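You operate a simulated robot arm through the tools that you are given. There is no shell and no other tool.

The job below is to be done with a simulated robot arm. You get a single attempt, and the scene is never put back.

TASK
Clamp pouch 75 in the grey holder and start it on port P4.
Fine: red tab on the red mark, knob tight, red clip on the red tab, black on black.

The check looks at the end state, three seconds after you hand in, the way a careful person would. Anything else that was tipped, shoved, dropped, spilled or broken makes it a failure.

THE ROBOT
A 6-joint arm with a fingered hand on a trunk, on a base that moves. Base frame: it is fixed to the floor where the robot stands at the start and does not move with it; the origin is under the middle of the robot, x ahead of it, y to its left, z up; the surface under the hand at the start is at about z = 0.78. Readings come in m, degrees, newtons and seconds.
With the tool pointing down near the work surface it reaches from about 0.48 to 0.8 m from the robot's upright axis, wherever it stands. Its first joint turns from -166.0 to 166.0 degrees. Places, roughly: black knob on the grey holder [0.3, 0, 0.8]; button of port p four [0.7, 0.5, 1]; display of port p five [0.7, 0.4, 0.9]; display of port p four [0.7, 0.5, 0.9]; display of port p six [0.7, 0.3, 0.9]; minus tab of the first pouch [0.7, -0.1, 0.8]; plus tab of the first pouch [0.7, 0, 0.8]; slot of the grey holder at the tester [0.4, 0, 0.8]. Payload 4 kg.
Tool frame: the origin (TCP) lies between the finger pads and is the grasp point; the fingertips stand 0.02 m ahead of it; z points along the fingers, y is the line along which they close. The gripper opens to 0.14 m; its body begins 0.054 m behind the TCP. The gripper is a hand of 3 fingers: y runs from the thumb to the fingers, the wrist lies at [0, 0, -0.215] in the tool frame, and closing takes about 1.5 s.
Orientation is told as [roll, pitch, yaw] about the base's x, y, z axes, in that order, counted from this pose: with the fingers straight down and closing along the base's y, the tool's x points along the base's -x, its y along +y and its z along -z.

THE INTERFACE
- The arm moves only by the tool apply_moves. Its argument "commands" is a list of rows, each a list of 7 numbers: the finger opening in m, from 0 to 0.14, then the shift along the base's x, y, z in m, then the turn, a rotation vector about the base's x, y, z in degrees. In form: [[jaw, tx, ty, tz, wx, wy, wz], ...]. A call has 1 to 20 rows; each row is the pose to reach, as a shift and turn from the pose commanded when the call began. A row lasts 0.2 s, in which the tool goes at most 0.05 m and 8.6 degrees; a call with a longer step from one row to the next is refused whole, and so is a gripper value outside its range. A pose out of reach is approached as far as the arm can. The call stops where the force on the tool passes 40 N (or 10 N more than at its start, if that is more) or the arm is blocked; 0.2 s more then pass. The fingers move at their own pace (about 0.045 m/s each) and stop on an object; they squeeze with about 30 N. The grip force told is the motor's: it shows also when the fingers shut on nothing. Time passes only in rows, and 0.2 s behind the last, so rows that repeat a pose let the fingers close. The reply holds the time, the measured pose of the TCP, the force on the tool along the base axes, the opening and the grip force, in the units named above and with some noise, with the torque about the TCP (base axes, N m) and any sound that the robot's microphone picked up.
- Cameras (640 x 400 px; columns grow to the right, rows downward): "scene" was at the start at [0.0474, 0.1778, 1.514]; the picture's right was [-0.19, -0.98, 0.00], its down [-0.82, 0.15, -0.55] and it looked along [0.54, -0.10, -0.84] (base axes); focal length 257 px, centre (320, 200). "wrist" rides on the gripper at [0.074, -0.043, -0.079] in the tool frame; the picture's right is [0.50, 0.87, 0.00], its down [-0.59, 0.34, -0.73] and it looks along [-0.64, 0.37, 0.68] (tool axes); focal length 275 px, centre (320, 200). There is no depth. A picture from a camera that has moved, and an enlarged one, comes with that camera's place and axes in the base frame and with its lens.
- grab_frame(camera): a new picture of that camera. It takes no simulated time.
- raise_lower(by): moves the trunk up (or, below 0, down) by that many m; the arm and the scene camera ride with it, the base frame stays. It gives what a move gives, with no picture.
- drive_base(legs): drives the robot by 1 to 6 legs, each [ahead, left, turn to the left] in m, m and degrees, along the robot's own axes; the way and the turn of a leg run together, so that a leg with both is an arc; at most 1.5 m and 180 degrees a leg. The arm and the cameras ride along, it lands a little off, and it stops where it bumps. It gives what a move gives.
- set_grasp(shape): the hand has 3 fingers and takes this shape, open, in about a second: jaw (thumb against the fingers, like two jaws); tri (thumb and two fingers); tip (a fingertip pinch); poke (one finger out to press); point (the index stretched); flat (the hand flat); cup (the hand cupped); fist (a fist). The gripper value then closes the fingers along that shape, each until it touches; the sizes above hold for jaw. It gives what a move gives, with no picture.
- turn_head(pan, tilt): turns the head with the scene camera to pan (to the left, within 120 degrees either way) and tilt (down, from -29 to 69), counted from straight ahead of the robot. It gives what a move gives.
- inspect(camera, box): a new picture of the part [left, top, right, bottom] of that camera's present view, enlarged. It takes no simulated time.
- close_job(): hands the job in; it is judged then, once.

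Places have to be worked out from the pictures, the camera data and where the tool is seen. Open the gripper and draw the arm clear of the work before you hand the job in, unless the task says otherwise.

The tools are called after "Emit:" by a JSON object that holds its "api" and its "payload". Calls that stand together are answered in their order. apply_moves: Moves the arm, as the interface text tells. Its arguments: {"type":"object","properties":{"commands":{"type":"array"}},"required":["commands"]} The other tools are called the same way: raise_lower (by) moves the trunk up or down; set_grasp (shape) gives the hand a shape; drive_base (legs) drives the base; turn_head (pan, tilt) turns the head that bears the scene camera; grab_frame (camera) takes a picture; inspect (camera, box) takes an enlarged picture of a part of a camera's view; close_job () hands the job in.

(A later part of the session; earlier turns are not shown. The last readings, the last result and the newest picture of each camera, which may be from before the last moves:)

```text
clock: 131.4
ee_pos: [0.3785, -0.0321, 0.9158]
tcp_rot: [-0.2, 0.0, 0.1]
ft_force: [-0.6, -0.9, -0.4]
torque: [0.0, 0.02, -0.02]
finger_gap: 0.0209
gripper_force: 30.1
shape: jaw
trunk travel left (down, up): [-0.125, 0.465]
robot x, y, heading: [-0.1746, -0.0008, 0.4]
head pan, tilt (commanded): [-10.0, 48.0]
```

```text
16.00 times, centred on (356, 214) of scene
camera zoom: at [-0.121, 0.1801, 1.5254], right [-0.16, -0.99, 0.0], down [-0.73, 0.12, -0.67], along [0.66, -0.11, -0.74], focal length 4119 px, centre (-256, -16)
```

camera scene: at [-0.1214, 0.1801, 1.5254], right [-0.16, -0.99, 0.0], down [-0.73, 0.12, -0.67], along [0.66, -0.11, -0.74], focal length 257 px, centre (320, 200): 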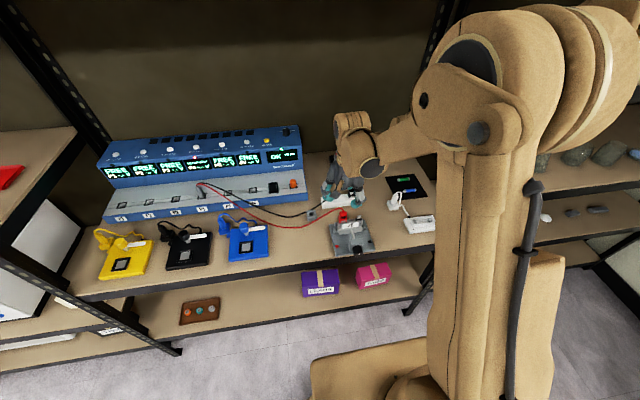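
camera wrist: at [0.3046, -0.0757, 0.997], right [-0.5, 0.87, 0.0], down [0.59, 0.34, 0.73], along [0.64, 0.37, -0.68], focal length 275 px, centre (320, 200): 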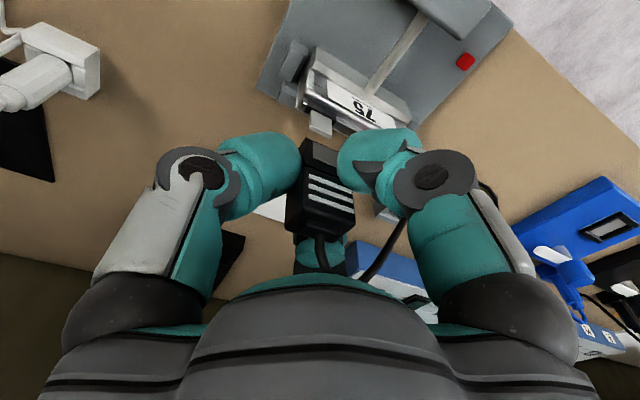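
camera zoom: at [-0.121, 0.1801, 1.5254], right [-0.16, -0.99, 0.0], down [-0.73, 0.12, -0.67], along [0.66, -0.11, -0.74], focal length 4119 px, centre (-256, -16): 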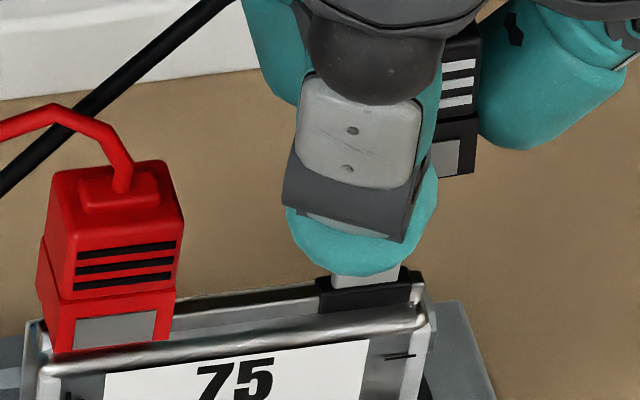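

Black tab top is at (0.381, -0.032); the clip's centre is about 2 mm short in x and 1.8 mm in y. I correct that and lower to just above the tab.

Emit:
{"api": "apply_moves", "payload": {"commands": [[0.0, 0.0008, 0.0008, -0.004, 0, 0, 0], [0.0, 0.0015, 0.0016, -0.01, 0, 0, 0], [0.0, 0.0015, 0.0016, -0.016, 0, 0, 0], [0.0, 0.0015, 0.0016, -0.022, 0, 0, 0], [0.0, 0.0015, 0.0016, -0.025, 0, 0, 0], [0.0, 0.0015, 0.0016, -0.025, 0, 0, 0]]}}

Emit:
{"api": "inspect", "payload": {"camera": "wrist", "box": [260, 100, 380, 200]}}

Emit:
{"api": "inspect", "payload": {"camera": "scene", "box": [338, 205, 374, 228]}}

```text
clock: 132.8
ee_pos: [0.3814, -0.0312, 0.8919]
tcp_rot: [-0.2, 0.1, 0.1]
ft_force: [0.4, -0.2, -1.4]
torque: [-0.03, 0.02, 0.01]
finger_gap: 0.0206
gripper_force: 30.5
shape: jaw
trunk travel left (down, up): [-0.125, 0.465]
robot x, y, heading: [-0.1736, 0.0022, 0.8]
head pan, tilt (commanded): [-10.0, 48.0]
```

```text
4.00 times, centred on (320, 150) of wrist
camera zoom: at [0.307, -0.075, 0.9722], right [-0.5, 0.87, 0.0], down [0.59, 0.34, 0.73], along [0.64, 0.37, -0.68], focal length 1101 px, centre (320, 400)
```

zoom: 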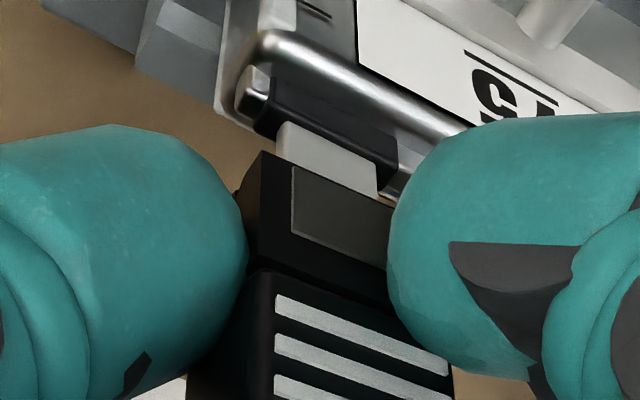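

```text
16.00 times, centred on (356, 216) of scene
camera zoom: at [-0.121, 0.1801, 1.5254], right [-0.16, -0.99, 0.0], down [-0.73, 0.12, -0.67], along [0.66, -0.11, -0.74], focal length 4119 px, centre (-256, -64)
```

zoom: 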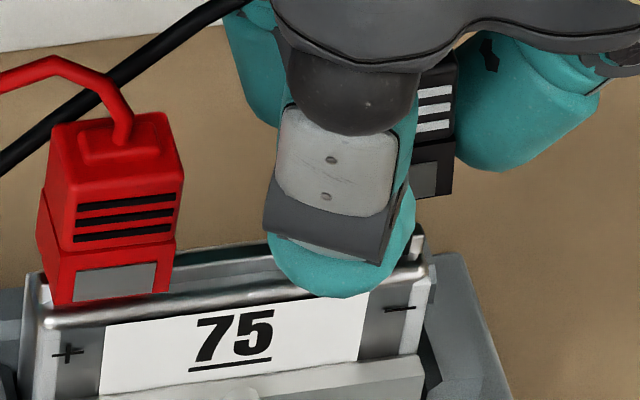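

Aligned within ~0.6 mm. I push the black clip down slowly onto its tab, watching the force.

Emit:
{"api": "apply_moves", "payload": {"commands": [[0.0, 0, 0.0005, -0.001, 0, 0, 0], [0.0, 0, 0.0005, -0.003, 0, 0, 0], [0.0, 0, 0.0005, -0.005, 0, 0, 0], [0.0, 0, 0.0005, -0.007, 0, 0, 0], [0.0, 0, 0.0005, -0.007, 0, 0, 0]]}}

Emit:
{"api": "inspect", "payload": {"camera": "wrist", "box": [250, 80, 390, 220]}}

```text
clock: 134.0
ee_pos: [0.3798, -0.0306, 0.8862]
tcp_rot: [-0.2, -0.1, 0.2]
ft_force: [-0.2, 0.5, -0.2]
torque: [0.0, 0.02, -0.03]
finger_gap: 0.021
gripper_force: 30.0
shape: jaw
trunk travel left (down, up): [-0.125, 0.465]
robot x, y, heading: [-0.1742, 0.0033, 0.6]
head pan, tilt (commanded): [-10.0, 48.0]
```

```text
2.86 times, centred on (320, 150) of wrist
camera zoom: at [0.3067, -0.0742, 0.9654], right [-0.5, 0.87, 0.0], down [0.59, 0.34, 0.73], along [0.64, 0.37, -0.68], focal length 786 px, centre (320, 343)
```

zoom: 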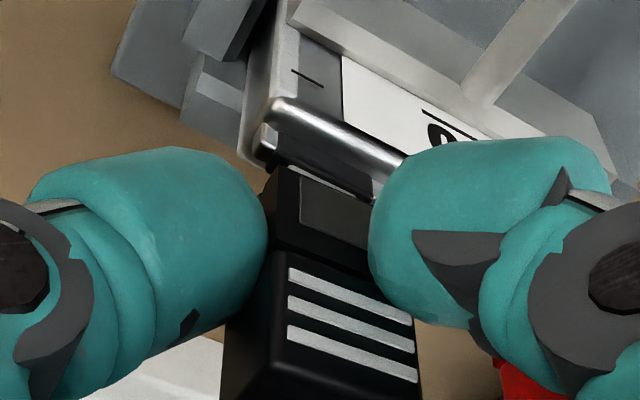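

Going on smoothly. I continue down to the band.

Emit:
{"api": "apply_moves", "payload": {"commands": [[0.0, 0, 0, -0.002, 0, 0, 0], [0.0, 0, 0, -0.004, 0, 0, 0], [0.0, 0, 0, -0.006, 0, 0, 0], [0.0, 0, 0, -0.008, 0, 0, 0], [0.0, 0, 0, -0.008, 0, 0, 0]]}}

```text
clock: 135.2
ee_pos: [0.3805, -0.031, 0.8772]
tcp_rot: [-0.2, 0.1, 0.2]
ft_force: [-0.8, -0.5, 0.8]
torque: [0.01, 0.02, 0.0]
finger_gap: 0.0211
gripper_force: 29.9
shape: jaw
trunk travel left (down, up): [-0.125, 0.465]
robot x, y, heading: [-0.1759, -0.0, 0.9]
head pan, tilt (commanded): [-10.0, 48.0]
```

Emit:
{"api": "apply_moves", "payload": {"commands": [[0.0, 0, 0, -0.001, 0, 0, 0], [0.0, 0, 0, -0.002, 0, 0, 0], [0.0, 0, 0, -0.003, 0, 0, 0], [0.0, 0, 0, -0.004, 0, 0, 0], [0.0, 0, 0, -0.004, 0, 0, 0]]}}

```text
clock: 136.4
ee_pos: [0.3799, -0.0306, 0.873]
tcp_rot: [-0.2, 0.0, 0.1]
ft_force: [2.6, 0.3, 6.5]
torque: [0.02, -0.05, 0.03]
finger_gap: 0.0212
gripper_force: 29.8
shape: jaw
trunk travel left (down, up): [-0.125, 0.465]
robot x, y, heading: [-0.1748, 0.0009, 0.7]
head pan, tilt (commanded): [-10.0, 48.0]
```

First contact at z ≈ 0.873, like the red one. I press a little more to seat it.

Emit:
{"api": "apply_moves", "payload": {"commands": [[0.0, 0, 0, -0.0007, 0, 0, 0], [0.0, 0, 0, -0.0014, 0, 0, 0], [0.0, 0, 0, -0.0014, 0, 0, 0]]}}

Emit:
{"api": "inspect", "payload": {"camera": "scene", "box": [330, 200, 378, 235]}}

Emit:
{"api": "inspect", "payload": {"camera": "scene", "box": [160, 130, 260, 210]}}

```text
clock: 137.2
ee_pos: [0.3791, -0.0305, 0.8722]
tcp_rot: [-0.2, -0.1, 0.1]
ft_force: [4.5, -1.0, 24.5]
torque: [0.09, -0.04, 0.0]
finger_gap: 0.0217
gripper_force: 29.9
shape: jaw
trunk travel left (down, up): [-0.125, 0.465]
robot x, y, heading: [-0.1733, 0.0018, 0.9]
head pan, tilt (commanded): [-10.0, 48.0]
```

```text
11.43 times, centred on (354, 218) of scene
camera zoom: at [-0.1226, 0.18, 1.5256], right [-0.16, -0.99, 0.0], down [-0.73, 0.12, -0.67], along [0.66, -0.11, -0.74], focal length 2942 px, centre (-69, 0)
```

zoom: 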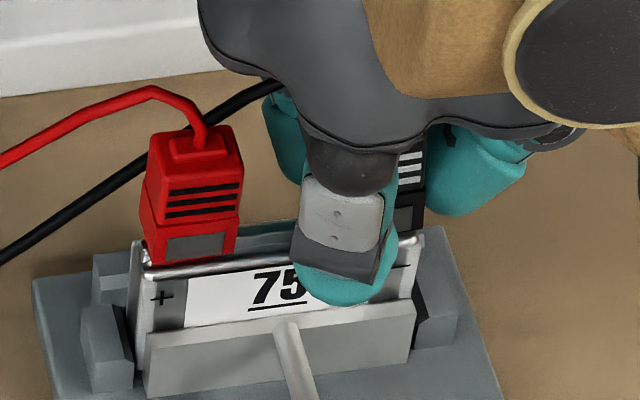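

```text
5.00 times, centred on (210, 170) of scene
camera zoom: at [-0.1226, 0.18, 1.5256], right [-0.16, -0.99, 0.0], down [-0.73, 0.12, -0.67], along [0.66, -0.11, -0.74], focal length 1287 px, centre (870, 350)
```

zoom: 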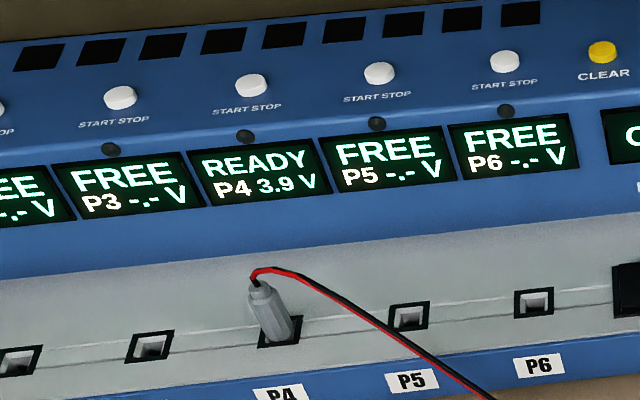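

P4 now shows "READY 3.9 V" with correct polarity. I relieve the push, open a little and lift away.

Emit:
{"api": "apply_moves", "payload": {"commands": [[0.0, 0, 0, 0.0012, 0, 0, 0], [0.026, 0, 0, 0.0012, 0, 0, 0], [0.032, 0, 0, 0.0012, 0, 0, 0], [0.038, 0, 0, 0.0012, 0, 0, 0], [0.04, 0, 0, 0.0012, 0, 0, 0], [0.04, 0, 0, 0.0012, 0, 0, 0]]}}

Emit:
{"api": "inspect", "payload": {"camera": "wrist", "box": [230, 60, 410, 260]}}

```text
clock: 138.6
ee_pos: [0.3804, -0.0314, 0.8733]
tcp_rot: [-0.1, 0.0, 0.1]
ft_force: [-0.3, 1.1, -0.1]
torque: [0.01, 0.0, -0.03]
finger_gap: 0.0397
gripper_force: 0.1
shape: jaw
trunk travel left (down, up): [-0.125, 0.465]
robot x, y, heading: [-0.1754, 0.0034, 0.8]
head pan, tilt (commanded): [-10.0, 48.0]
```

```text
2.00 times, centred on (320, 160) of wrist
camera zoom: at [0.3066, -0.0735, 0.9526], right [-0.5, 0.87, 0.0], down [0.59, 0.34, 0.73], along [0.64, 0.37, -0.68], focal length 551 px, centre (320, 280)
```

zoom: 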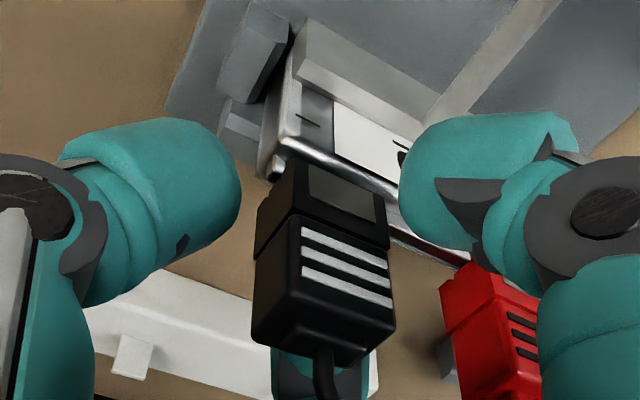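

Emit:
{"api": "apply_moves", "payload": {"commands": [[0.04, 0, 0, 0.004, 0, 0, 0], [0.04, 0, 0, 0.012, 0, 0, 0], [0.04, 0, 0, 0.025, 0, 0, 0], [0.04, 0, 0, 0.045, 0, 0, 0], [0.04, 0, 0, 0.07, 0, 0, 0], [0.04, 0, 0, 0.1, 0, 0, 0], [0.04, 0, 0, 0.13, 0, 0, 0], [0.04, 0, 0, 0.15, 0, 0, 0], [0.04, 0, 0, 0.15, 0, 0, 0]]}}

Emit:
{"api": "grab_frame", "payload": {"camera": "scene"}}

Emit:
{"api": "inspect", "payload": {"camera": "scene", "box": [325, 195, 385, 245]}}

Emit:
{"api": "inspect", "payload": {"camera": "scene", "box": [90, 110, 310, 230]}}

```text
clock: 140.6
ee_pos: [0.3811, -0.0302, 1.0237]
tcp_rot: [-0.2, 0.0, 0.1]
ft_force: [-0.3, -0.1, -0.4]
torque: [0.0, -0.03, 0.01]
finger_gap: 0.0401
gripper_force: 0.1
shape: jaw
trunk travel left (down, up): [-0.125, 0.465]
robot x, y, heading: [-0.1734, 0.0059, 0.5]
head pan, tilt (commanded): [-10.0, 48.0]
```

```text
taken
camera scene: at [-0.121, 0.1801, 1.5254], right [-0.16, -0.99, 0.0], down [-0.73, 0.12, -0.67], along [0.66, -0.11, -0.74], focal length 257 px, centre (320, 200)
```

scene: 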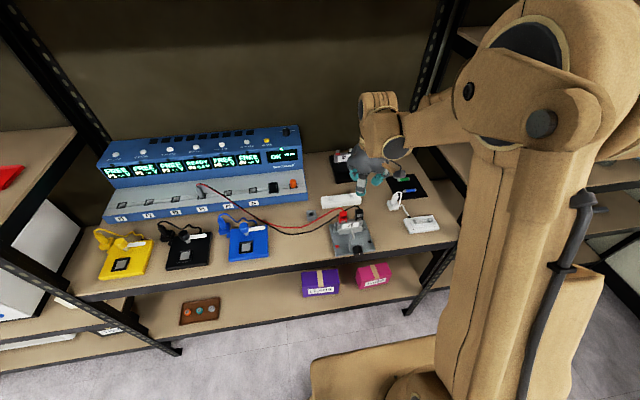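

```text
8.00 times, centred on (355, 220) of scene
camera zoom: at [-0.121, 0.1801, 1.5254], right [-0.16, -0.99, 0.0], down [-0.73, 0.12, -0.67], along [0.66, -0.11, -0.74], focal length 2059 px, centre (40, 40)
```

zoom: 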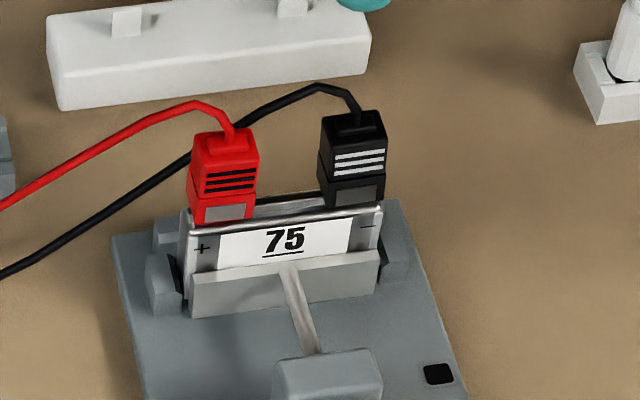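

```text
2.91 times, centred on (200, 170) of scene
camera zoom: at [-0.121, 0.1801, 1.5254], right [-0.16, -0.99, 0.0], down [-0.73, 0.12, -0.67], along [0.66, -0.11, -0.74], focal length 749 px, centre (669, 287)
```

zoom: 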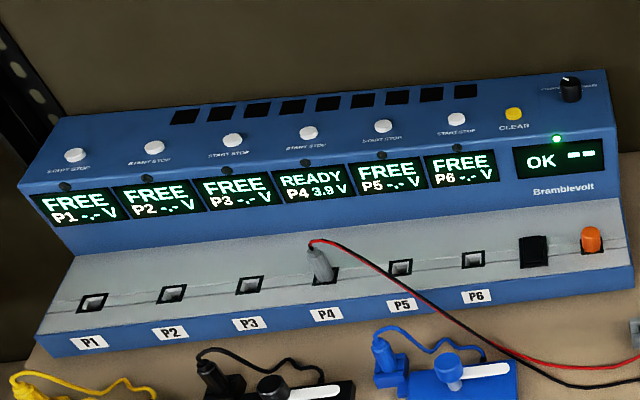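

Both clips are in place and P4 shows READY. P4's START/STOP button is near (0.73, 0.507, 0.946). I raise the hand, take the poke shape and look at where the poking fingertip is.

Emit:
{"api": "apply_moves", "payload": {"commands": [[0.04, 0, 0, 0.02, 0, 0, 0], [0.04, 0, 0, 0.045, 0, 0, 0], [0.04, 0, 0, 0.07, 0, 0, 0], [0.04, 0, 0, 0.095, 0, 0, 0], [0.04, 0, 0, 0.11, 0, 0, 0]]}}

Emit:
{"api": "set_grasp", "payload": {"shape": "poke"}}

Emit:
{"api": "grab_frame", "payload": {"camera": "wrist"}}

Emit:
{"api": "inspect", "payload": {"camera": "scene", "box": [330, 60, 450, 200]}}

```text
clock: 141.8
ee_pos: [0.3822, -0.0308, 1.134]
tcp_rot: [-0.2, 0.1, 0.2]
ft_force: [0.3, -0.1, -0.2]
torque: [0.02, 0.01, 0.0]
finger_gap: 0.0398
gripper_force: 0.0
shape: jaw
trunk travel left (down, up): [-0.125, 0.465]
robot x, y, heading: [-0.1785, 0.0002, 0.8]
head pan, tilt (commanded): [-10.0, 48.0]
```

```text
clock: 142.7
ee_pos: [0.3823, -0.0308, 1.1325]
tcp_rot: [-0.2, -0.1, 0.1]
ft_force: [-0.5, 0.2, 0.5]
torque: [-0.01, -0.01, 0.02]
finger_gap: 0.0
gripper_force: 0.0
shape: poke
trunk travel left (down, up): [-0.125, 0.465]
robot x, y, heading: [-0.1761, 0.0016, 0.9]
head pan, tilt (commanded): [-10.0, 48.0]
```

```text
taken
camera wrist: at [0.308, -0.0738, 1.2131], right [-0.5, 0.87, 0.0], down [0.59, 0.34, 0.73], along [0.64, 0.37, -0.68], focal length 275 px, centre (320, 200)
```

wrist: 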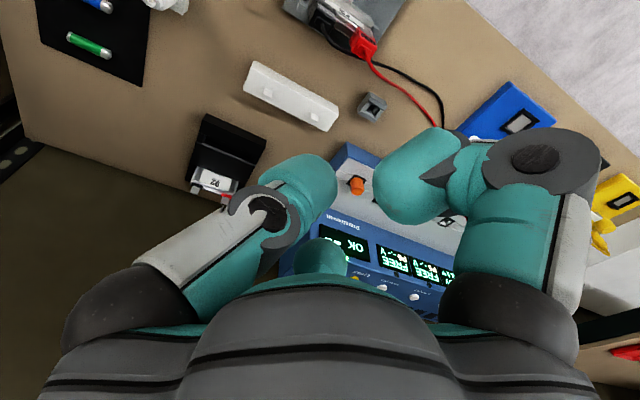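

```text
2.86 times, centred on (390, 130) of scene
camera zoom: at [-0.121, 0.1801, 1.5254], right [-0.16, -0.99, 0.0], down [-0.73, 0.12, -0.67], along [0.66, -0.11, -0.74], focal length 736 px, centre (120, 400)
```

zoom: 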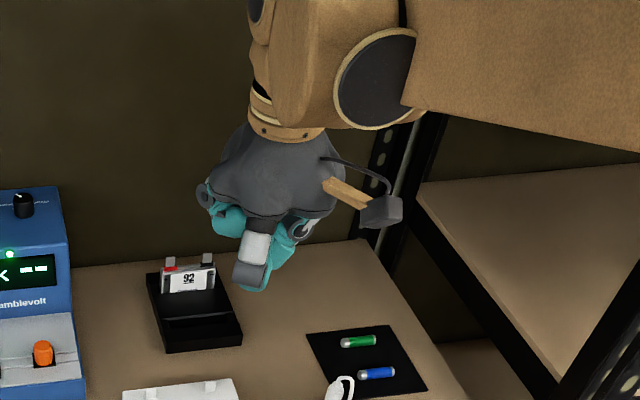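

Emit:
{"api": "inspect", "payload": {"camera": "scene", "box": [360, 100, 420, 170]}}

Emit:
{"api": "set_grasp", "payload": {"shape": "point"}}

Emit:
{"api": "grab_frame", "payload": {"camera": "wrist"}}

Emit:
{"api": "inspect", "payload": {"camera": "scene", "box": [360, 100, 420, 170]}}

```text
5.71 times, centred on (390, 135) of scene
camera zoom: at [-0.121, 0.1801, 1.5254], right [-0.16, -0.99, 0.0], down [-0.73, 0.12, -0.67], along [0.66, -0.11, -0.74], focal length 1471 px, centre (-80, 571)
```

zoom: 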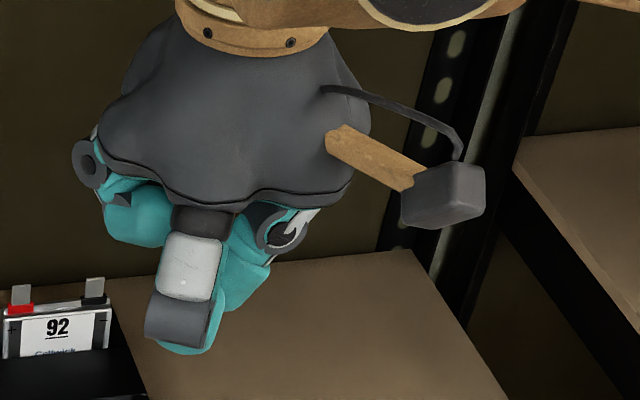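

```text
clock: 143.6
ee_pos: [0.3822, -0.0303, 1.133]
tcp_rot: [-0.2, 0.0, 0.1]
ft_force: [0.5, 0.1, -0.3]
torque: [0.04, 0.02, 0.03]
finger_gap: 0.0
gripper_force: 0.0
shape: point
trunk travel left (down, up): [-0.125, 0.465]
robot x, y, heading: [-0.1768, 0.0029, 0.7]
head pan, tilt (commanded): [-10.0, 48.0]
```

```text
taken
camera wrist: at [0.3079, -0.0738, 1.2131], right [-0.5, 0.87, 0.0], down [0.59, 0.34, 0.73], along [0.64, 0.37, -0.68], focal length 275 px, centre (320, 200)
```

wrist: 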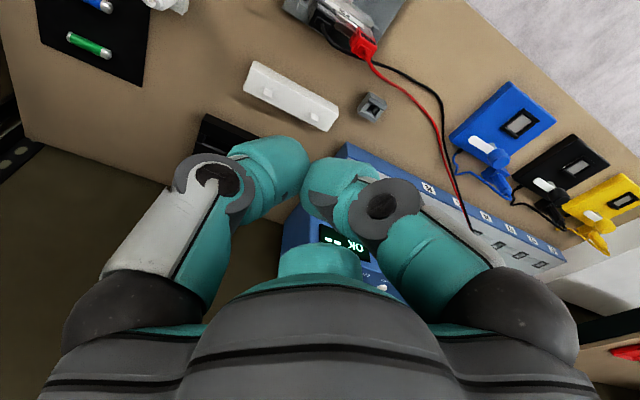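

```text
5.71 times, centred on (390, 135) of scene
camera zoom: at [-0.1211, 0.1801, 1.5254], right [-0.16, -0.99, 0.0], down [-0.73, 0.12, -0.67], along [0.66, -0.11, -0.74], focal length 1471 px, centre (-80, 571)
```

zoom: 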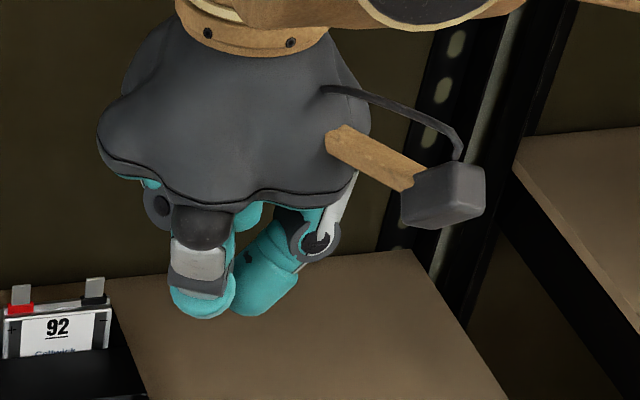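

The poke/point shapes leave the tip place unclear, while the jaw shape's geometry is well known. I go back to jaw and close it fully, to press with the bunched fingertips.

Emit:
{"api": "set_grasp", "payload": {"shape": "jaw"}}

Emit:
{"api": "apply_moves", "payload": {"commands": [[0.0, 0, 0, 0, 0, 0, 0], [0.0, 0, 0, 0, 0, 0, 0], [0.0, 0, 0, 0, 0, 0, 0], [0.0, 0, 0, 0, 0, 0, 0], [0.0, 0, 0, 0, 0, 0, 0], [0.0, 0, 0, 0, 0, 0, 0], [0.0, 0, 0, 0, 0, 0, 0], [0.0, 0, 0, 0, 0, 0, 0], [0.0, 0, 0, 0, 0, 0, 0]]}}

Emit:
{"api": "inspect", "payload": {"camera": "wrist", "box": [200, 80, 440, 300]}}

Emit:
{"api": "inspect", "payload": {"camera": "scene", "box": [360, 100, 420, 170]}}

```text
clock: 144.5
ee_pos: [0.3817, -0.0308, 1.1316]
tcp_rot: [-0.2, 0.0, 0.1]
ft_force: [0.4, -0.1, 0.1]
torque: [0.0, -0.04, 0.0]
finger_gap: 0.1399
gripper_force: 0.0
shape: jaw
trunk travel left (down, up): [-0.125, 0.465]
robot x, y, heading: [-0.1765, 0.0028, 0.9]
head pan, tilt (commanded): [-10.0, 48.0]
```

```text
clock: 146.5
ee_pos: [0.3822, -0.0303, 1.1324]
tcp_rot: [-0.2, -0.1, 0.2]
ft_force: [-0.1, -0.2, -0.3]
torque: [0.05, 0.0, -0.02]
finger_gap: 0.0
gripper_force: 27.6
shape: jaw
trunk travel left (down, up): [-0.125, 0.465]
robot x, y, heading: [-0.1764, 0.0011, 0.6]
head pan, tilt (commanded): [-10.0, 48.0]
```

```text
1.82 times, centred on (320, 190) of wrist
camera zoom: at [0.3079, -0.0738, 1.2132], right [-0.5, 0.87, 0.0], down [0.59, 0.34, 0.73], along [0.64, 0.37, -0.68], focal length 500 px, centre (320, 218)
```

zoom: 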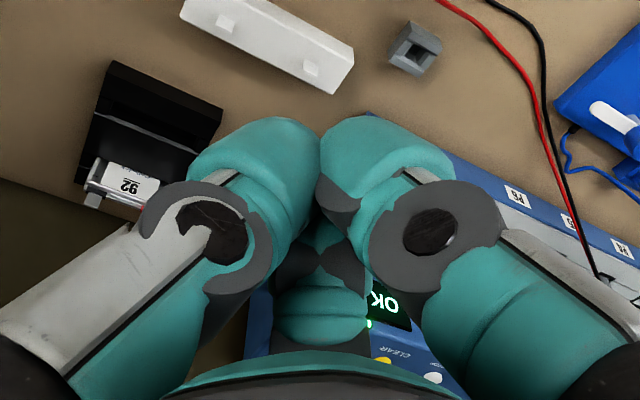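

```text
5.71 times, centred on (390, 135) of scene
camera zoom: at [-0.1211, 0.1801, 1.5254], right [-0.16, -0.99, 0.0], down [-0.73, 0.12, -0.67], along [0.66, -0.11, -0.74], focal length 1471 px, centre (-80, 571)
```

zoom: 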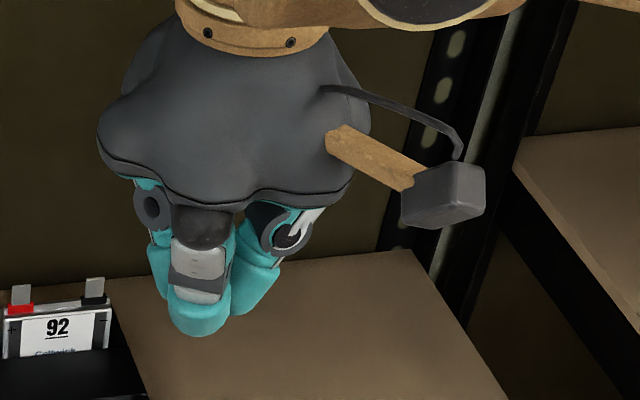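

The bunched tips make a ~5 cm poker and the buttons are 9.4 cm apart, so pressing with it is safe. Before driving under the shelf I check how high the elbow stands relative to the upper shelf.

Emit:
{"api": "turn_head", "payload": {"pan": -55, "tilt": 15}}

Emit:
{"api": "grab_frame", "payload": {"camera": "scene"}}

Emit:
{"api": "turn_head", "payload": {"pan": 0, "tilt": 15}}

Emit:
{"api": "grab_frame", "payload": {"camera": "scene"}}

```text
clock: 147.6
ee_pos: [0.3823, -0.0302, 1.134]
tcp_rot: [-0.1, 0.0, 0.1]
ft_force: [0.4, 0.5, -0.4]
torque: [-0.02, -0.01, -0.01]
finger_gap: 0.0
gripper_force: 30.2
shape: jaw
trunk travel left (down, up): [-0.125, 0.465]
robot x, y, heading: [-0.1735, 0.0029, 0.7]
head pan, tilt (commanded): [-55.0, 15.0]
```

```text
taken
camera scene: at [-0.1442, 0.117, 1.5764], right [-0.81, -0.58, 0.0], down [-0.15, 0.21, -0.97], along [0.56, -0.78, -0.26], focal length 257 px, centre (320, 200)
```

scene: 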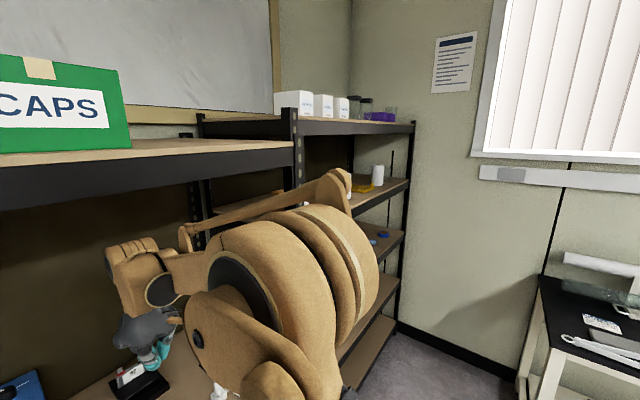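

```text
clock: 148.8
ee_pos: [0.3824, -0.031, 1.1335]
tcp_rot: [-0.1, 0.0, 0.1]
ft_force: [1.1, 0.6, 0.3]
torque: [-0.04, 0.01, 0.01]
finger_gap: 0.0
gripper_force: 29.9
shape: jaw
trunk travel left (down, up): [-0.125, 0.465]
robot x, y, heading: [-0.175, 0.0003, 0.4]
head pan, tilt (commanded): [0.0, 15.0]
```

```text
taken
camera scene: at [-0.1054, 0.1939, 1.5764], right [0.01, -1.0, 0.0], down [-0.26, 0.0, -0.97], along [0.97, 0.01, -0.26], focal length 257 px, centre (320, 200)
```

scene: 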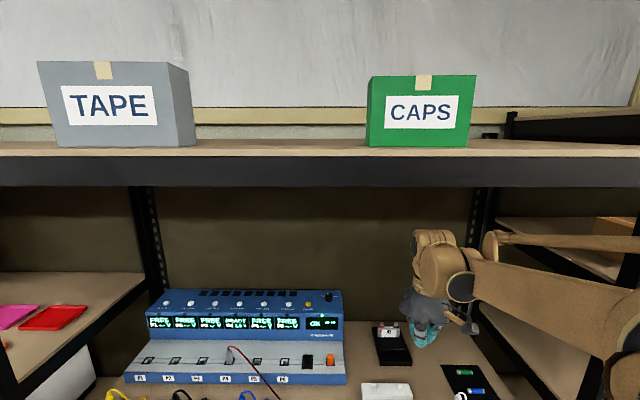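

The elbow top is near z ≈ 1.48, just under the shelf beam (1.496), so I lower the trunk by 0.12 m first and then move sideways left, in front of the tester.

Emit:
{"api": "raise_lower", "payload": {"by": -0.12}}

Emit:
{"api": "drive_base", "payload": {"legs": [[0, 0.42, 0]]}}

Emit:
{"api": "turn_head", "payload": {"pan": 0, "tilt": 35}}

Emit:
{"api": "grab_frame", "payload": {"camera": "scene"}}

Emit:
{"api": "grab_frame", "payload": {"camera": "wrist"}}

```text
clock: 150.3
ee_pos: [0.382, -0.0305, 1.0138]
tcp_rot: [-0.2, 0.1, 0.1]
ft_force: [-0.5, -0.6, 0.5]
torque: [0.01, 0.0, 0.02]
finger_gap: 0.0
gripper_force: 30.1
shape: jaw
trunk travel left (down, up): [-0.005, 0.585]
robot x, y, heading: [-0.1751, 0.0028, 0.7]
head pan, tilt (commanded): [0.0, 15.0]
```

```text
clock: 152.9
ee_pos: [0.3773, 0.3913, 1.0137]
tcp_rot: [-0.3, 0.0, -0.1]
ft_force: [-0.4, 0.8, 0.1]
torque: [0.0, -0.04, -0.01]
finger_gap: 0.0001
gripper_force: 29.8
shape: jaw
trunk travel left (down, up): [-0.005, 0.585]
robot x, y, heading: [-0.1819, 0.4233, 0.6]
head pan, tilt (commanded): [0.0, 15.0]
```

```text
clock: 153.8
ee_pos: [0.3781, 0.39, 1.0131]
tcp_rot: [-0.2, 0.0, -0.1]
ft_force: [0.0, -0.3, -0.4]
torque: [0.01, -0.01, 0.02]
finger_gap: 0.0
gripper_force: 30.5
shape: jaw
trunk travel left (down, up): [-0.005, 0.585]
robot x, y, heading: [-0.177, 0.4285, 0.5]
head pan, tilt (commanded): [0.0, 35.0]
```

```text
taken
camera scene: at [-0.1144, 0.6175, 1.4245], right [0.01, -1.0, 0.0], down [-0.57, 0.0, -0.82], along [0.82, 0.01, -0.57], focal length 257 px, centre (320, 200)
```

scene: 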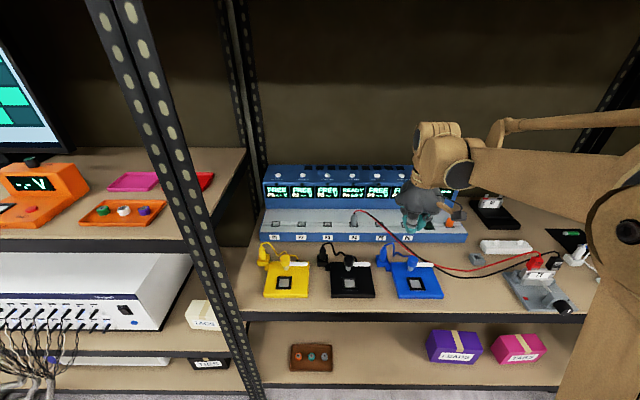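

```text
taken
camera wrist: at [0.3032, 0.3483, 1.0932], right [-0.5, 0.87, 0.0], down [0.59, 0.34, 0.73], along [0.64, 0.36, -0.68], focal length 275 px, centre (320, 200)
```

wrist: 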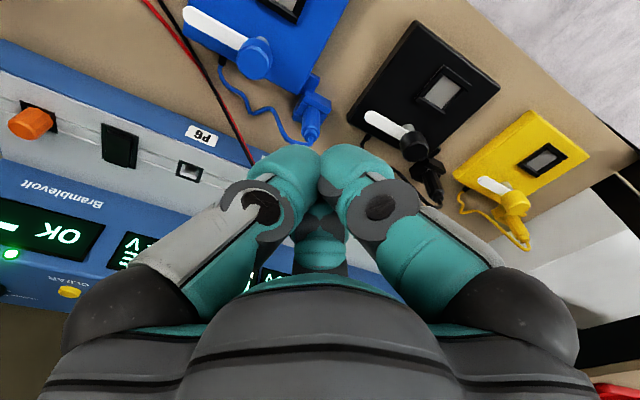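

Now in front of the tester. I zoom in to measure button P4 and the panel's slope.

Emit:
{"api": "inspect", "payload": {"camera": "scene", "box": [300, 155, 400, 250]}}

Emit:
{"api": "inspect", "payload": {"camera": "scene", "box": [330, 165, 380, 200]}}

```text
4.21 times, centred on (350, 202) of scene
camera zoom: at [-0.1144, 0.6175, 1.4245], right [0.01, -1.0, 0.0], down [-0.57, 0.0, -0.82], along [0.82, 0.01, -0.57], focal length 1084 px, centre (194, 190)
```

zoom: 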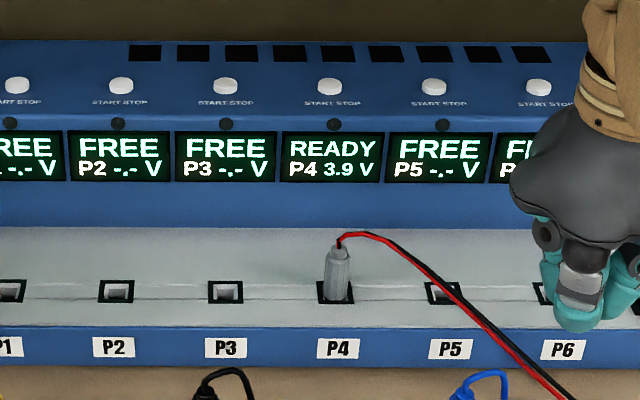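

```text
11.43 times, centred on (355, 182) of scene
camera zoom: at [-0.1144, 0.6175, 1.4245], right [0.01, -1.0, 0.0], down [-0.57, 0.0, -0.82], along [0.82, 0.01, -0.57], focal length 2942 px, centre (-80, 400)
```

zoom: 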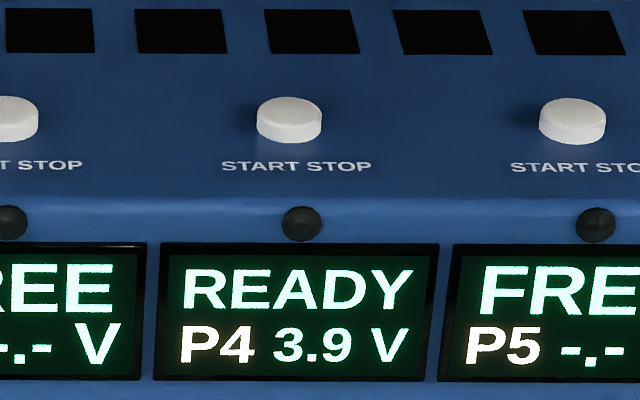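

The button's cap top is at (0.7275, 0.504, 0.950), about 21 mm wide, on a nearly level panel. I raise the hand slightly and drive ahead 0.17 m.

Emit:
{"api": "apply_moves", "payload": {"commands": [[0.0, 0, 0, 0.02, 0, 0, 0], [0.0, 0, 0, 0.04, 0, 0, 0], [0.0, 0, 0, 0.055, 0, 0, 0], [0.0, 0, 0, 0.055, 0, 0, 0]]}}

Emit:
{"api": "drive_base", "payload": {"legs": [[0.16, 0, 0]]}}

Emit:
{"api": "grab_frame", "payload": {"camera": "scene"}}

Emit:
{"api": "grab_frame", "payload": {"camera": "wrist"}}

```text
clock: 154.8
ee_pos: [0.3785, 0.3921, 1.0686]
tcp_rot: [-0.2, -0.1, -0.1]
ft_force: [-0.2, 0.6, -0.1]
torque: [0.04, 0.01, 0.0]
finger_gap: 0.0
gripper_force: 30.3
shape: jaw
trunk travel left (down, up): [-0.005, 0.585]
robot x, y, heading: [-0.1777, 0.4251, 0.6]
head pan, tilt (commanded): [0.0, 35.0]
```

```text
clock: 156.2
ee_pos: [0.5434, 0.3926, 1.0698]
tcp_rot: [-0.2, 0.1, -0.1]
ft_force: [-0.1, 1.0, 0.3]
torque: [0.03, 0.03, -0.03]
finger_gap: 0.0002
gripper_force: 30.1
shape: jaw
trunk travel left (down, up): [-0.005, 0.585]
robot x, y, heading: [-0.0179, 0.4259, 0.5]
head pan, tilt (commanded): [0.0, 35.0]
```

```text
taken
camera scene: at [0.0508, 0.6188, 1.4244], right [0.01, -1.0, 0.0], down [-0.57, 0.0, -0.82], along [0.82, 0.01, -0.57], focal length 257 px, centre (320, 200)
```

scene: 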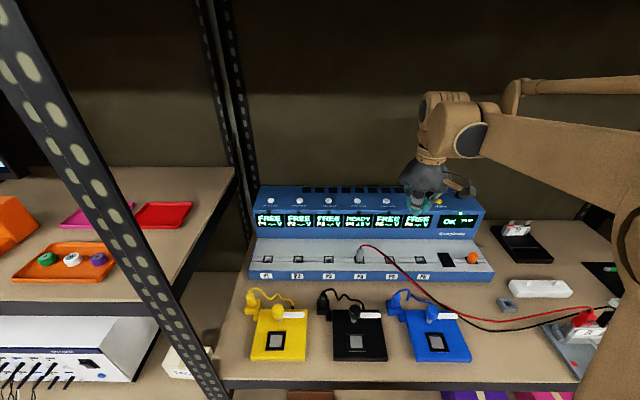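

```text
taken
camera wrist: at [0.4687, 0.3498, 1.1483], right [-0.5, 0.87, 0.0], down [0.59, 0.34, 0.73], along [0.64, 0.36, -0.68], focal length 275 px, centre (320, 200)
```

wrist: 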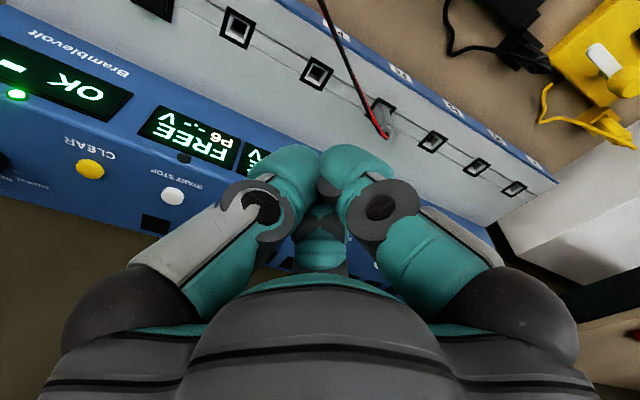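

Emit:
{"api": "inspect", "payload": {"camera": "scene", "box": [330, 180, 390, 230]}}

```text
8.00 times, centred on (360, 205) of scene
camera zoom: at [0.0508, 0.6188, 1.4244], right [0.01, -1.0, 0.0], down [-0.57, 0.0, -0.82], along [0.82, 0.01, -0.57], focal length 2059 px, centre (0, 160)
```

zoom: 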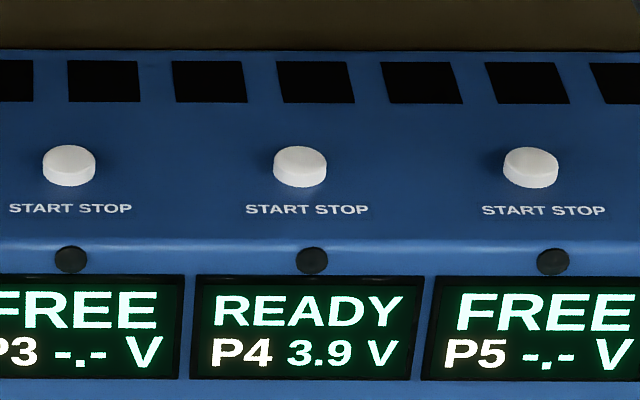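

I move the bunched fingertips above the button at z ≈ 1.06 and check with the wrist camera.

Emit:
{"api": "apply_moves", "payload": {"commands": [[0.0, 0.02, 0.012, 0, 0, 0, 0], [0.0, 0.045, 0.027, 0, 0, 0, 0], [0.0, 0.075, 0.045, 0, 0, 0, 0], [0.0, 0.105, 0.063, 0, 0, 0, 0], [0.0, 0.135, 0.08, 0, 0, 0, 0], [0.0, 0.16, 0.095, 0, 0, 0, 0], [0.0, 0.18, 0.107, -0.005, 0, 0, 0], [0.0, 0.187, 0.111, -0.01, 0, 0, 0], [0.0, 0.187, 0.111, -0.01, 0, 0, 0]]}}

Emit:
{"api": "grab_frame", "payload": {"camera": "wrist"}}

Emit:
{"api": "inspect", "payload": {"camera": "scene", "box": [310, 110, 420, 230]}}

```text
clock: 158.2
ee_pos: [0.7279, 0.5042, 1.0581]
tcp_rot: [-0.2, 0.0, -0.1]
ft_force: [-0.2, -0.1, -0.6]
torque: [0.02, 0.0, 0.05]
finger_gap: 0.0
gripper_force: 30.0
shape: jaw
trunk travel left (down, up): [-0.005, 0.585]
robot x, y, heading: [-0.0138, 0.4269, 0.6]
head pan, tilt (commanded): [0.0, 35.0]
```

```text
taken
camera wrist: at [0.6538, 0.4618, 1.1387], right [-0.5, 0.87, 0.0], down [0.59, 0.34, 0.73], along [0.64, 0.36, -0.68], focal length 275 px, centre (320, 200)
```

wrist: 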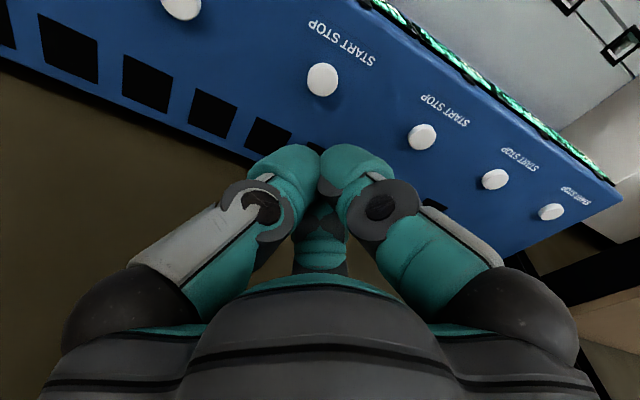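

```text
3.33 times, centred on (365, 170) of scene
camera zoom: at [0.0504, 0.6189, 1.4244], right [0.01, -1.0, 0.0], down [-0.57, 0.0, -0.82], along [0.82, 0.01, -0.57], focal length 858 px, centre (170, 300)
```

zoom: 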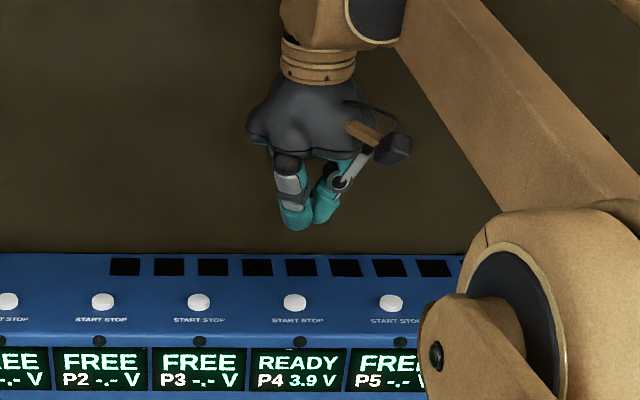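

The wrist view shows P4's button about 4 mm nearer in x than the tool axis. I correct that and lower to ~15 mm above the cap.

Emit:
{"api": "apply_moves", "payload": {"commands": [[0.0, -0.002, -0.0003, -0.015, 0, 0, 0], [0.0, -0.004, -0.0005, -0.03, 0, 0, 0], [0.0, -0.004, -0.0005, -0.045, 0, 0, 0], [0.0, -0.004, -0.0005, -0.06, 0, 0, 0], [0.0, -0.004, -0.0005, -0.072, 0, 0, 0], [0.0, -0.004, -0.0005, -0.072, 0, 0, 0]]}}

Emit:
{"api": "grab_frame", "payload": {"camera": "wrist"}}

Emit:
{"api": "inspect", "payload": {"camera": "scene", "box": [320, 140, 400, 230]}}

```text
clock: 159.6
ee_pos: [0.725, 0.5032, 0.9863]
tcp_rot: [-0.2, 0.0, 0.0]
ft_force: [-0.2, 0.4, -0.6]
torque: [0.0, 0.03, 0.0]
finger_gap: 0.0
gripper_force: 29.9
shape: jaw
trunk travel left (down, up): [-0.005, 0.585]
robot x, y, heading: [-0.0165, 0.4248, 0.5]
head pan, tilt (commanded): [0.0, 35.0]
```

```text
taken
camera wrist: at [0.6508, 0.4607, 1.066], right [-0.5, 0.87, 0.0], down [0.59, 0.34, 0.73], along [0.64, 0.36, -0.68], focal length 275 px, centre (320, 200)
```

wrist: 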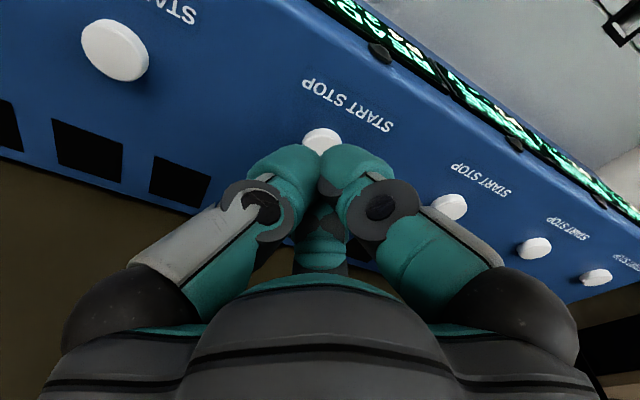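

```text
4.44 times, centred on (360, 185) of scene
camera zoom: at [0.0505, 0.6189, 1.4244], right [0.01, -1.0, 0.0], down [-0.57, 0.0, -0.82], along [0.82, 0.01, -0.57], focal length 1144 px, centre (142, 267)
```

zoom: 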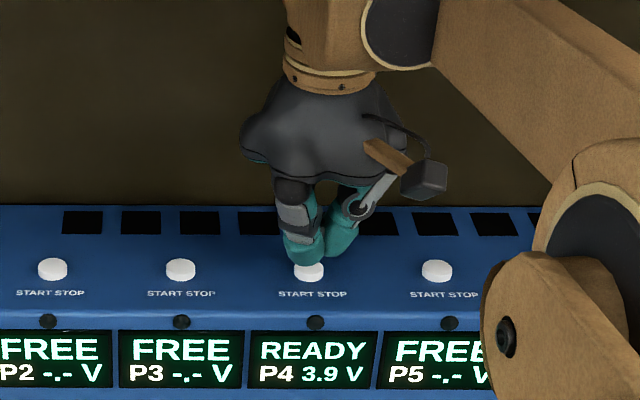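

Aligned: the button is directly beneath the fingertips. I descend to just above contact.

Emit:
{"api": "apply_moves", "payload": {"commands": [[0.0, 0, 0, -0.004, 0, 0, 0], [0.0, 0, 0, -0.008, 0, 0, 0], [0.0, 0, 0, -0.011, 0, 0, 0], [0.0, 0, 0, -0.011, 0, 0, 0]]}}

Emit:
{"api": "inspect", "payload": {"camera": "scene", "box": [330, 170, 390, 230]}}

```text
clock: 160.6
ee_pos: [0.7246, 0.5023, 0.9736]
tcp_rot: [-0.2, 0.1, -0.1]
ft_force: [-0.2, -0.6, -0.5]
torque: [0.01, -0.01, 0.0]
finger_gap: 0.0
gripper_force: 30.0
shape: jaw
trunk travel left (down, up): [-0.005, 0.585]
robot x, y, heading: [-0.0123, 0.428, 0.8]
head pan, tilt (commanded): [0.0, 35.0]
```

```text
6.67 times, centred on (360, 200) of scene
camera zoom: at [0.0504, 0.6189, 1.4244], right [0.01, -1.0, 0.0], down [-0.57, 0.0, -0.82], along [0.82, 0.01, -0.57], focal length 1716 px, centre (53, 200)
```

zoom: 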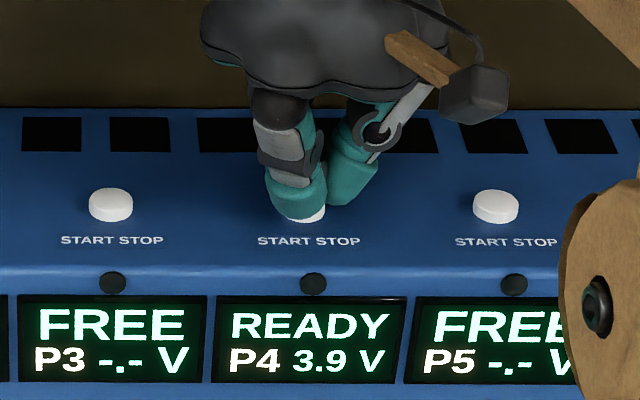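

Just above the cap and still READY. I press down in 1 mm steps, reading the force.

Emit:
{"api": "apply_moves", "payload": {"commands": [[0.0, 0, 0, -0.001, 0, 0, 0], [0.0, 0, 0, -0.002, 0, 0, 0], [0.0, 0, 0, -0.003, 0, 0, 0], [0.0, 0, 0, -0.003, 0, 0, 0]]}}

Emit:
{"api": "inspect", "payload": {"camera": "scene", "box": [330, 170, 390, 230]}}

```text
clock: 161.6
ee_pos: [0.7252, 0.5025, 0.9704]
tcp_rot: [-0.3, 0.0, -0.1]
ft_force: [-0.2, 0.6, 3.5]
torque: [0.0, -0.02, 0.03]
finger_gap: 0.0001
gripper_force: 30.5
shape: jaw
trunk travel left (down, up): [-0.005, 0.585]
robot x, y, heading: [-0.0144, 0.4299, 0.4]
head pan, tilt (commanded): [0.0, 35.0]
heard: click
```

```text
6.67 times, centred on (360, 200) of scene
camera zoom: at [0.0501, 0.6188, 1.4244], right [0.01, -1.0, 0.0], down [-0.57, 0.0, -0.82], along [0.82, 0.01, -0.57], focal length 1716 px, centre (53, 200)
```

zoom: 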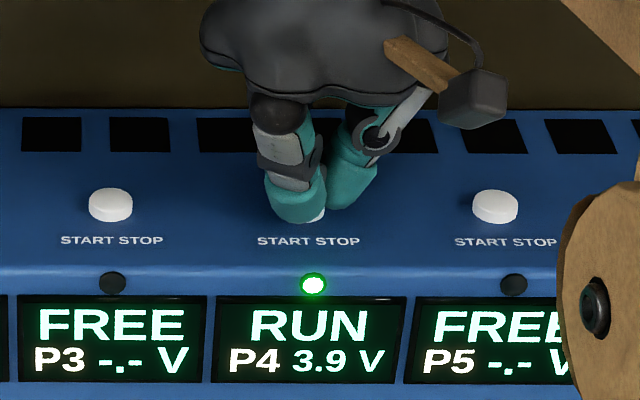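

Heard a click; P4 now shows RUN with a green LED. I lift straight up, away from the button, without touching it again.

Emit:
{"api": "apply_moves", "payload": {"commands": [[0.0, 0, 0, 0.006, 0, 0, 0], [0.0, 0, 0, 0.015, 0, 0, 0], [0.0, 0, 0, 0.03, 0, 0, 0], [0.0, 0, 0, 0.05, 0, 0, 0], [0.0, 0, 0, 0.075, 0, 0, 0], [0.0, 0, 0, 0.1, 0, 0, 0], [0.0, 0, 0, 0.1, 0, 0, 0]]}}

Emit:
{"api": "inspect", "payload": {"camera": "scene", "box": [330, 170, 390, 230]}}

```text
clock: 163.2
ee_pos: [0.726, 0.5052, 1.0718]
tcp_rot: [-0.2, -0.1, -0.1]
ft_force: [-0.6, -0.5, 0.2]
torque: [0.02, -0.02, -0.01]
finger_gap: 0.0001
gripper_force: 29.9
shape: jaw
trunk travel left (down, up): [-0.005, 0.585]
robot x, y, heading: [-0.0126, 0.4256, 0.7]
head pan, tilt (commanded): [0.0, 35.0]
```

```text
6.67 times, centred on (360, 200) of scene
camera zoom: at [0.0504, 0.6189, 1.4244], right [0.01, -1.0, 0.0], down [-0.57, 0.0, -0.82], along [0.82, 0.01, -0.57], focal length 1716 px, centre (53, 200)
```

zoom: 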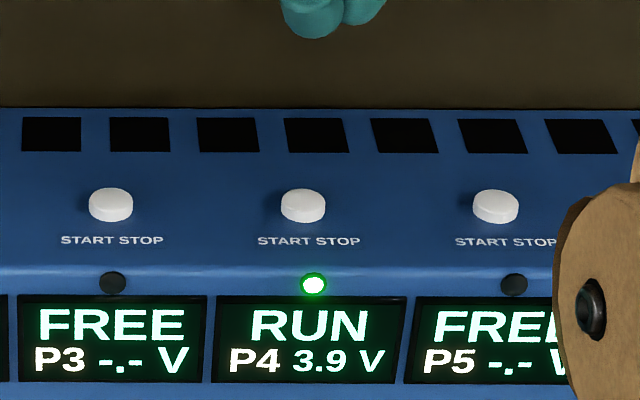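

P4 keeps running. I retract the arm the way it came and back the robot off, opening the gripper.

Emit:
{"api": "apply_moves", "payload": {"commands": [[0.0, -0.02, -0.012, 0.005, 0, 0, 0], [0.0, -0.045, -0.027, 0.005, 0, 0, 0], [0.0, -0.075, -0.045, 0.005, 0, 0, 0], [0.0, -0.105, -0.063, 0.005, 0, 0, 0], [0.0, -0.135, -0.08, 0.005, 0, 0, 0], [0.0, -0.16, -0.095, 0.005, 0, 0, 0], [0.0, -0.183, -0.111, 0.005, 0, 0, 0], [0.0, -0.183, -0.111, 0.005, 0, 0, 0]]}}

Emit:
{"api": "drive_base", "payload": {"legs": [[-0.45, 0, 0]]}}

Emit:
{"api": "apply_moves", "payload": {"commands": [[0.1, 0, 0, 0, 0, 0, 0], [0.1, 0, 0, 0, 0, 0, 0], [0.1, 0, 0, 0, 0, 0, 0], [0.1, 0, 0, 0, 0, 0, 0], [0.1, 0, 0, 0, 0, 0, 0], [0.1, 0, 0, 0, 0, 0, 0], [0.1, 0, 0, 0, 0, 0, 0]]}}

Emit:
{"api": "turn_head", "payload": {"pan": -15, "tilt": 35}}

Emit:
{"api": "grab_frame", "payload": {"camera": "scene"}}

```text
clock: 165.0
ee_pos: [0.5409, 0.3902, 1.0776]
tcp_rot: [-0.2, 0.0, -0.1]
ft_force: [-0.4, -0.2, -0.1]
torque: [0.0, -0.02, -0.03]
finger_gap: 0.0
gripper_force: 30.1
shape: jaw
trunk travel left (down, up): [-0.005, 0.585]
robot x, y, heading: [-0.0154, 0.4263, 0.4]
head pan, tilt (commanded): [0.0, 35.0]
```

```text
clock: 167.7
ee_pos: [0.0887, 0.3882, 1.078]
tcp_rot: [-0.2, 0.0, 0.0]
ft_force: [-0.5, 0.7, -0.5]
torque: [-0.01, -0.03, 0.0]
finger_gap: 0.0001
gripper_force: 30.4
shape: jaw
trunk travel left (down, up): [-0.005, 0.585]
robot x, y, heading: [-0.4652, 0.4219, 0.2]
head pan, tilt (commanded): [0.0, 35.0]
```

```text
clock: 169.3
ee_pos: [0.0873, 0.3887, 1.0775]
tcp_rot: [-0.2, 0.0, 0.0]
ft_force: [-0.6, -0.3, 0.4]
torque: [-0.01, 0.01, -0.04]
finger_gap: 0.1004
gripper_force: 0.1
shape: jaw
trunk travel left (down, up): [-0.005, 0.585]
robot x, y, heading: [-0.4655, 0.4253, 0.5]
head pan, tilt (commanded): [0.0, 35.0]
```

```text
clock: 170.1
ee_pos: [0.0885, 0.3882, 1.0772]
tcp_rot: [-0.3, -0.1, -0.1]
ft_force: [-0.5, -0.1, 0.0]
torque: [-0.01, -0.01, 0.01]
finger_gap: 0.1001
gripper_force: 0.2
shape: jaw
trunk travel left (down, up): [-0.005, 0.585]
robot x, y, heading: [-0.4647, 0.4238, 0.5]
head pan, tilt (commanded): [-15.0, 35.0]
```

```text
taken
camera scene: at [-0.4055, 0.5924, 1.4244], right [-0.25, -0.97, 0.0], down [-0.56, 0.14, -0.82], along [0.79, -0.2, -0.57], focal length 257 px, centre (320, 200)
```

scene: 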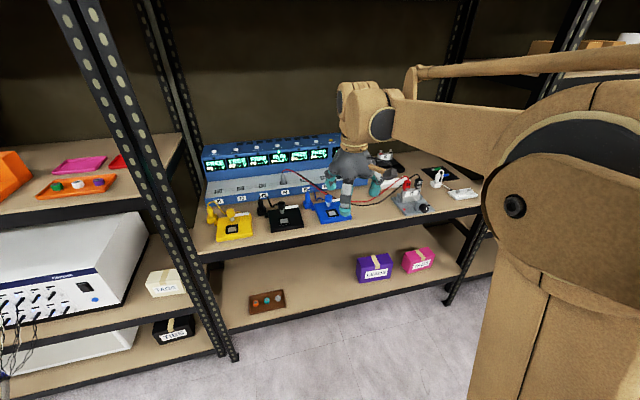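

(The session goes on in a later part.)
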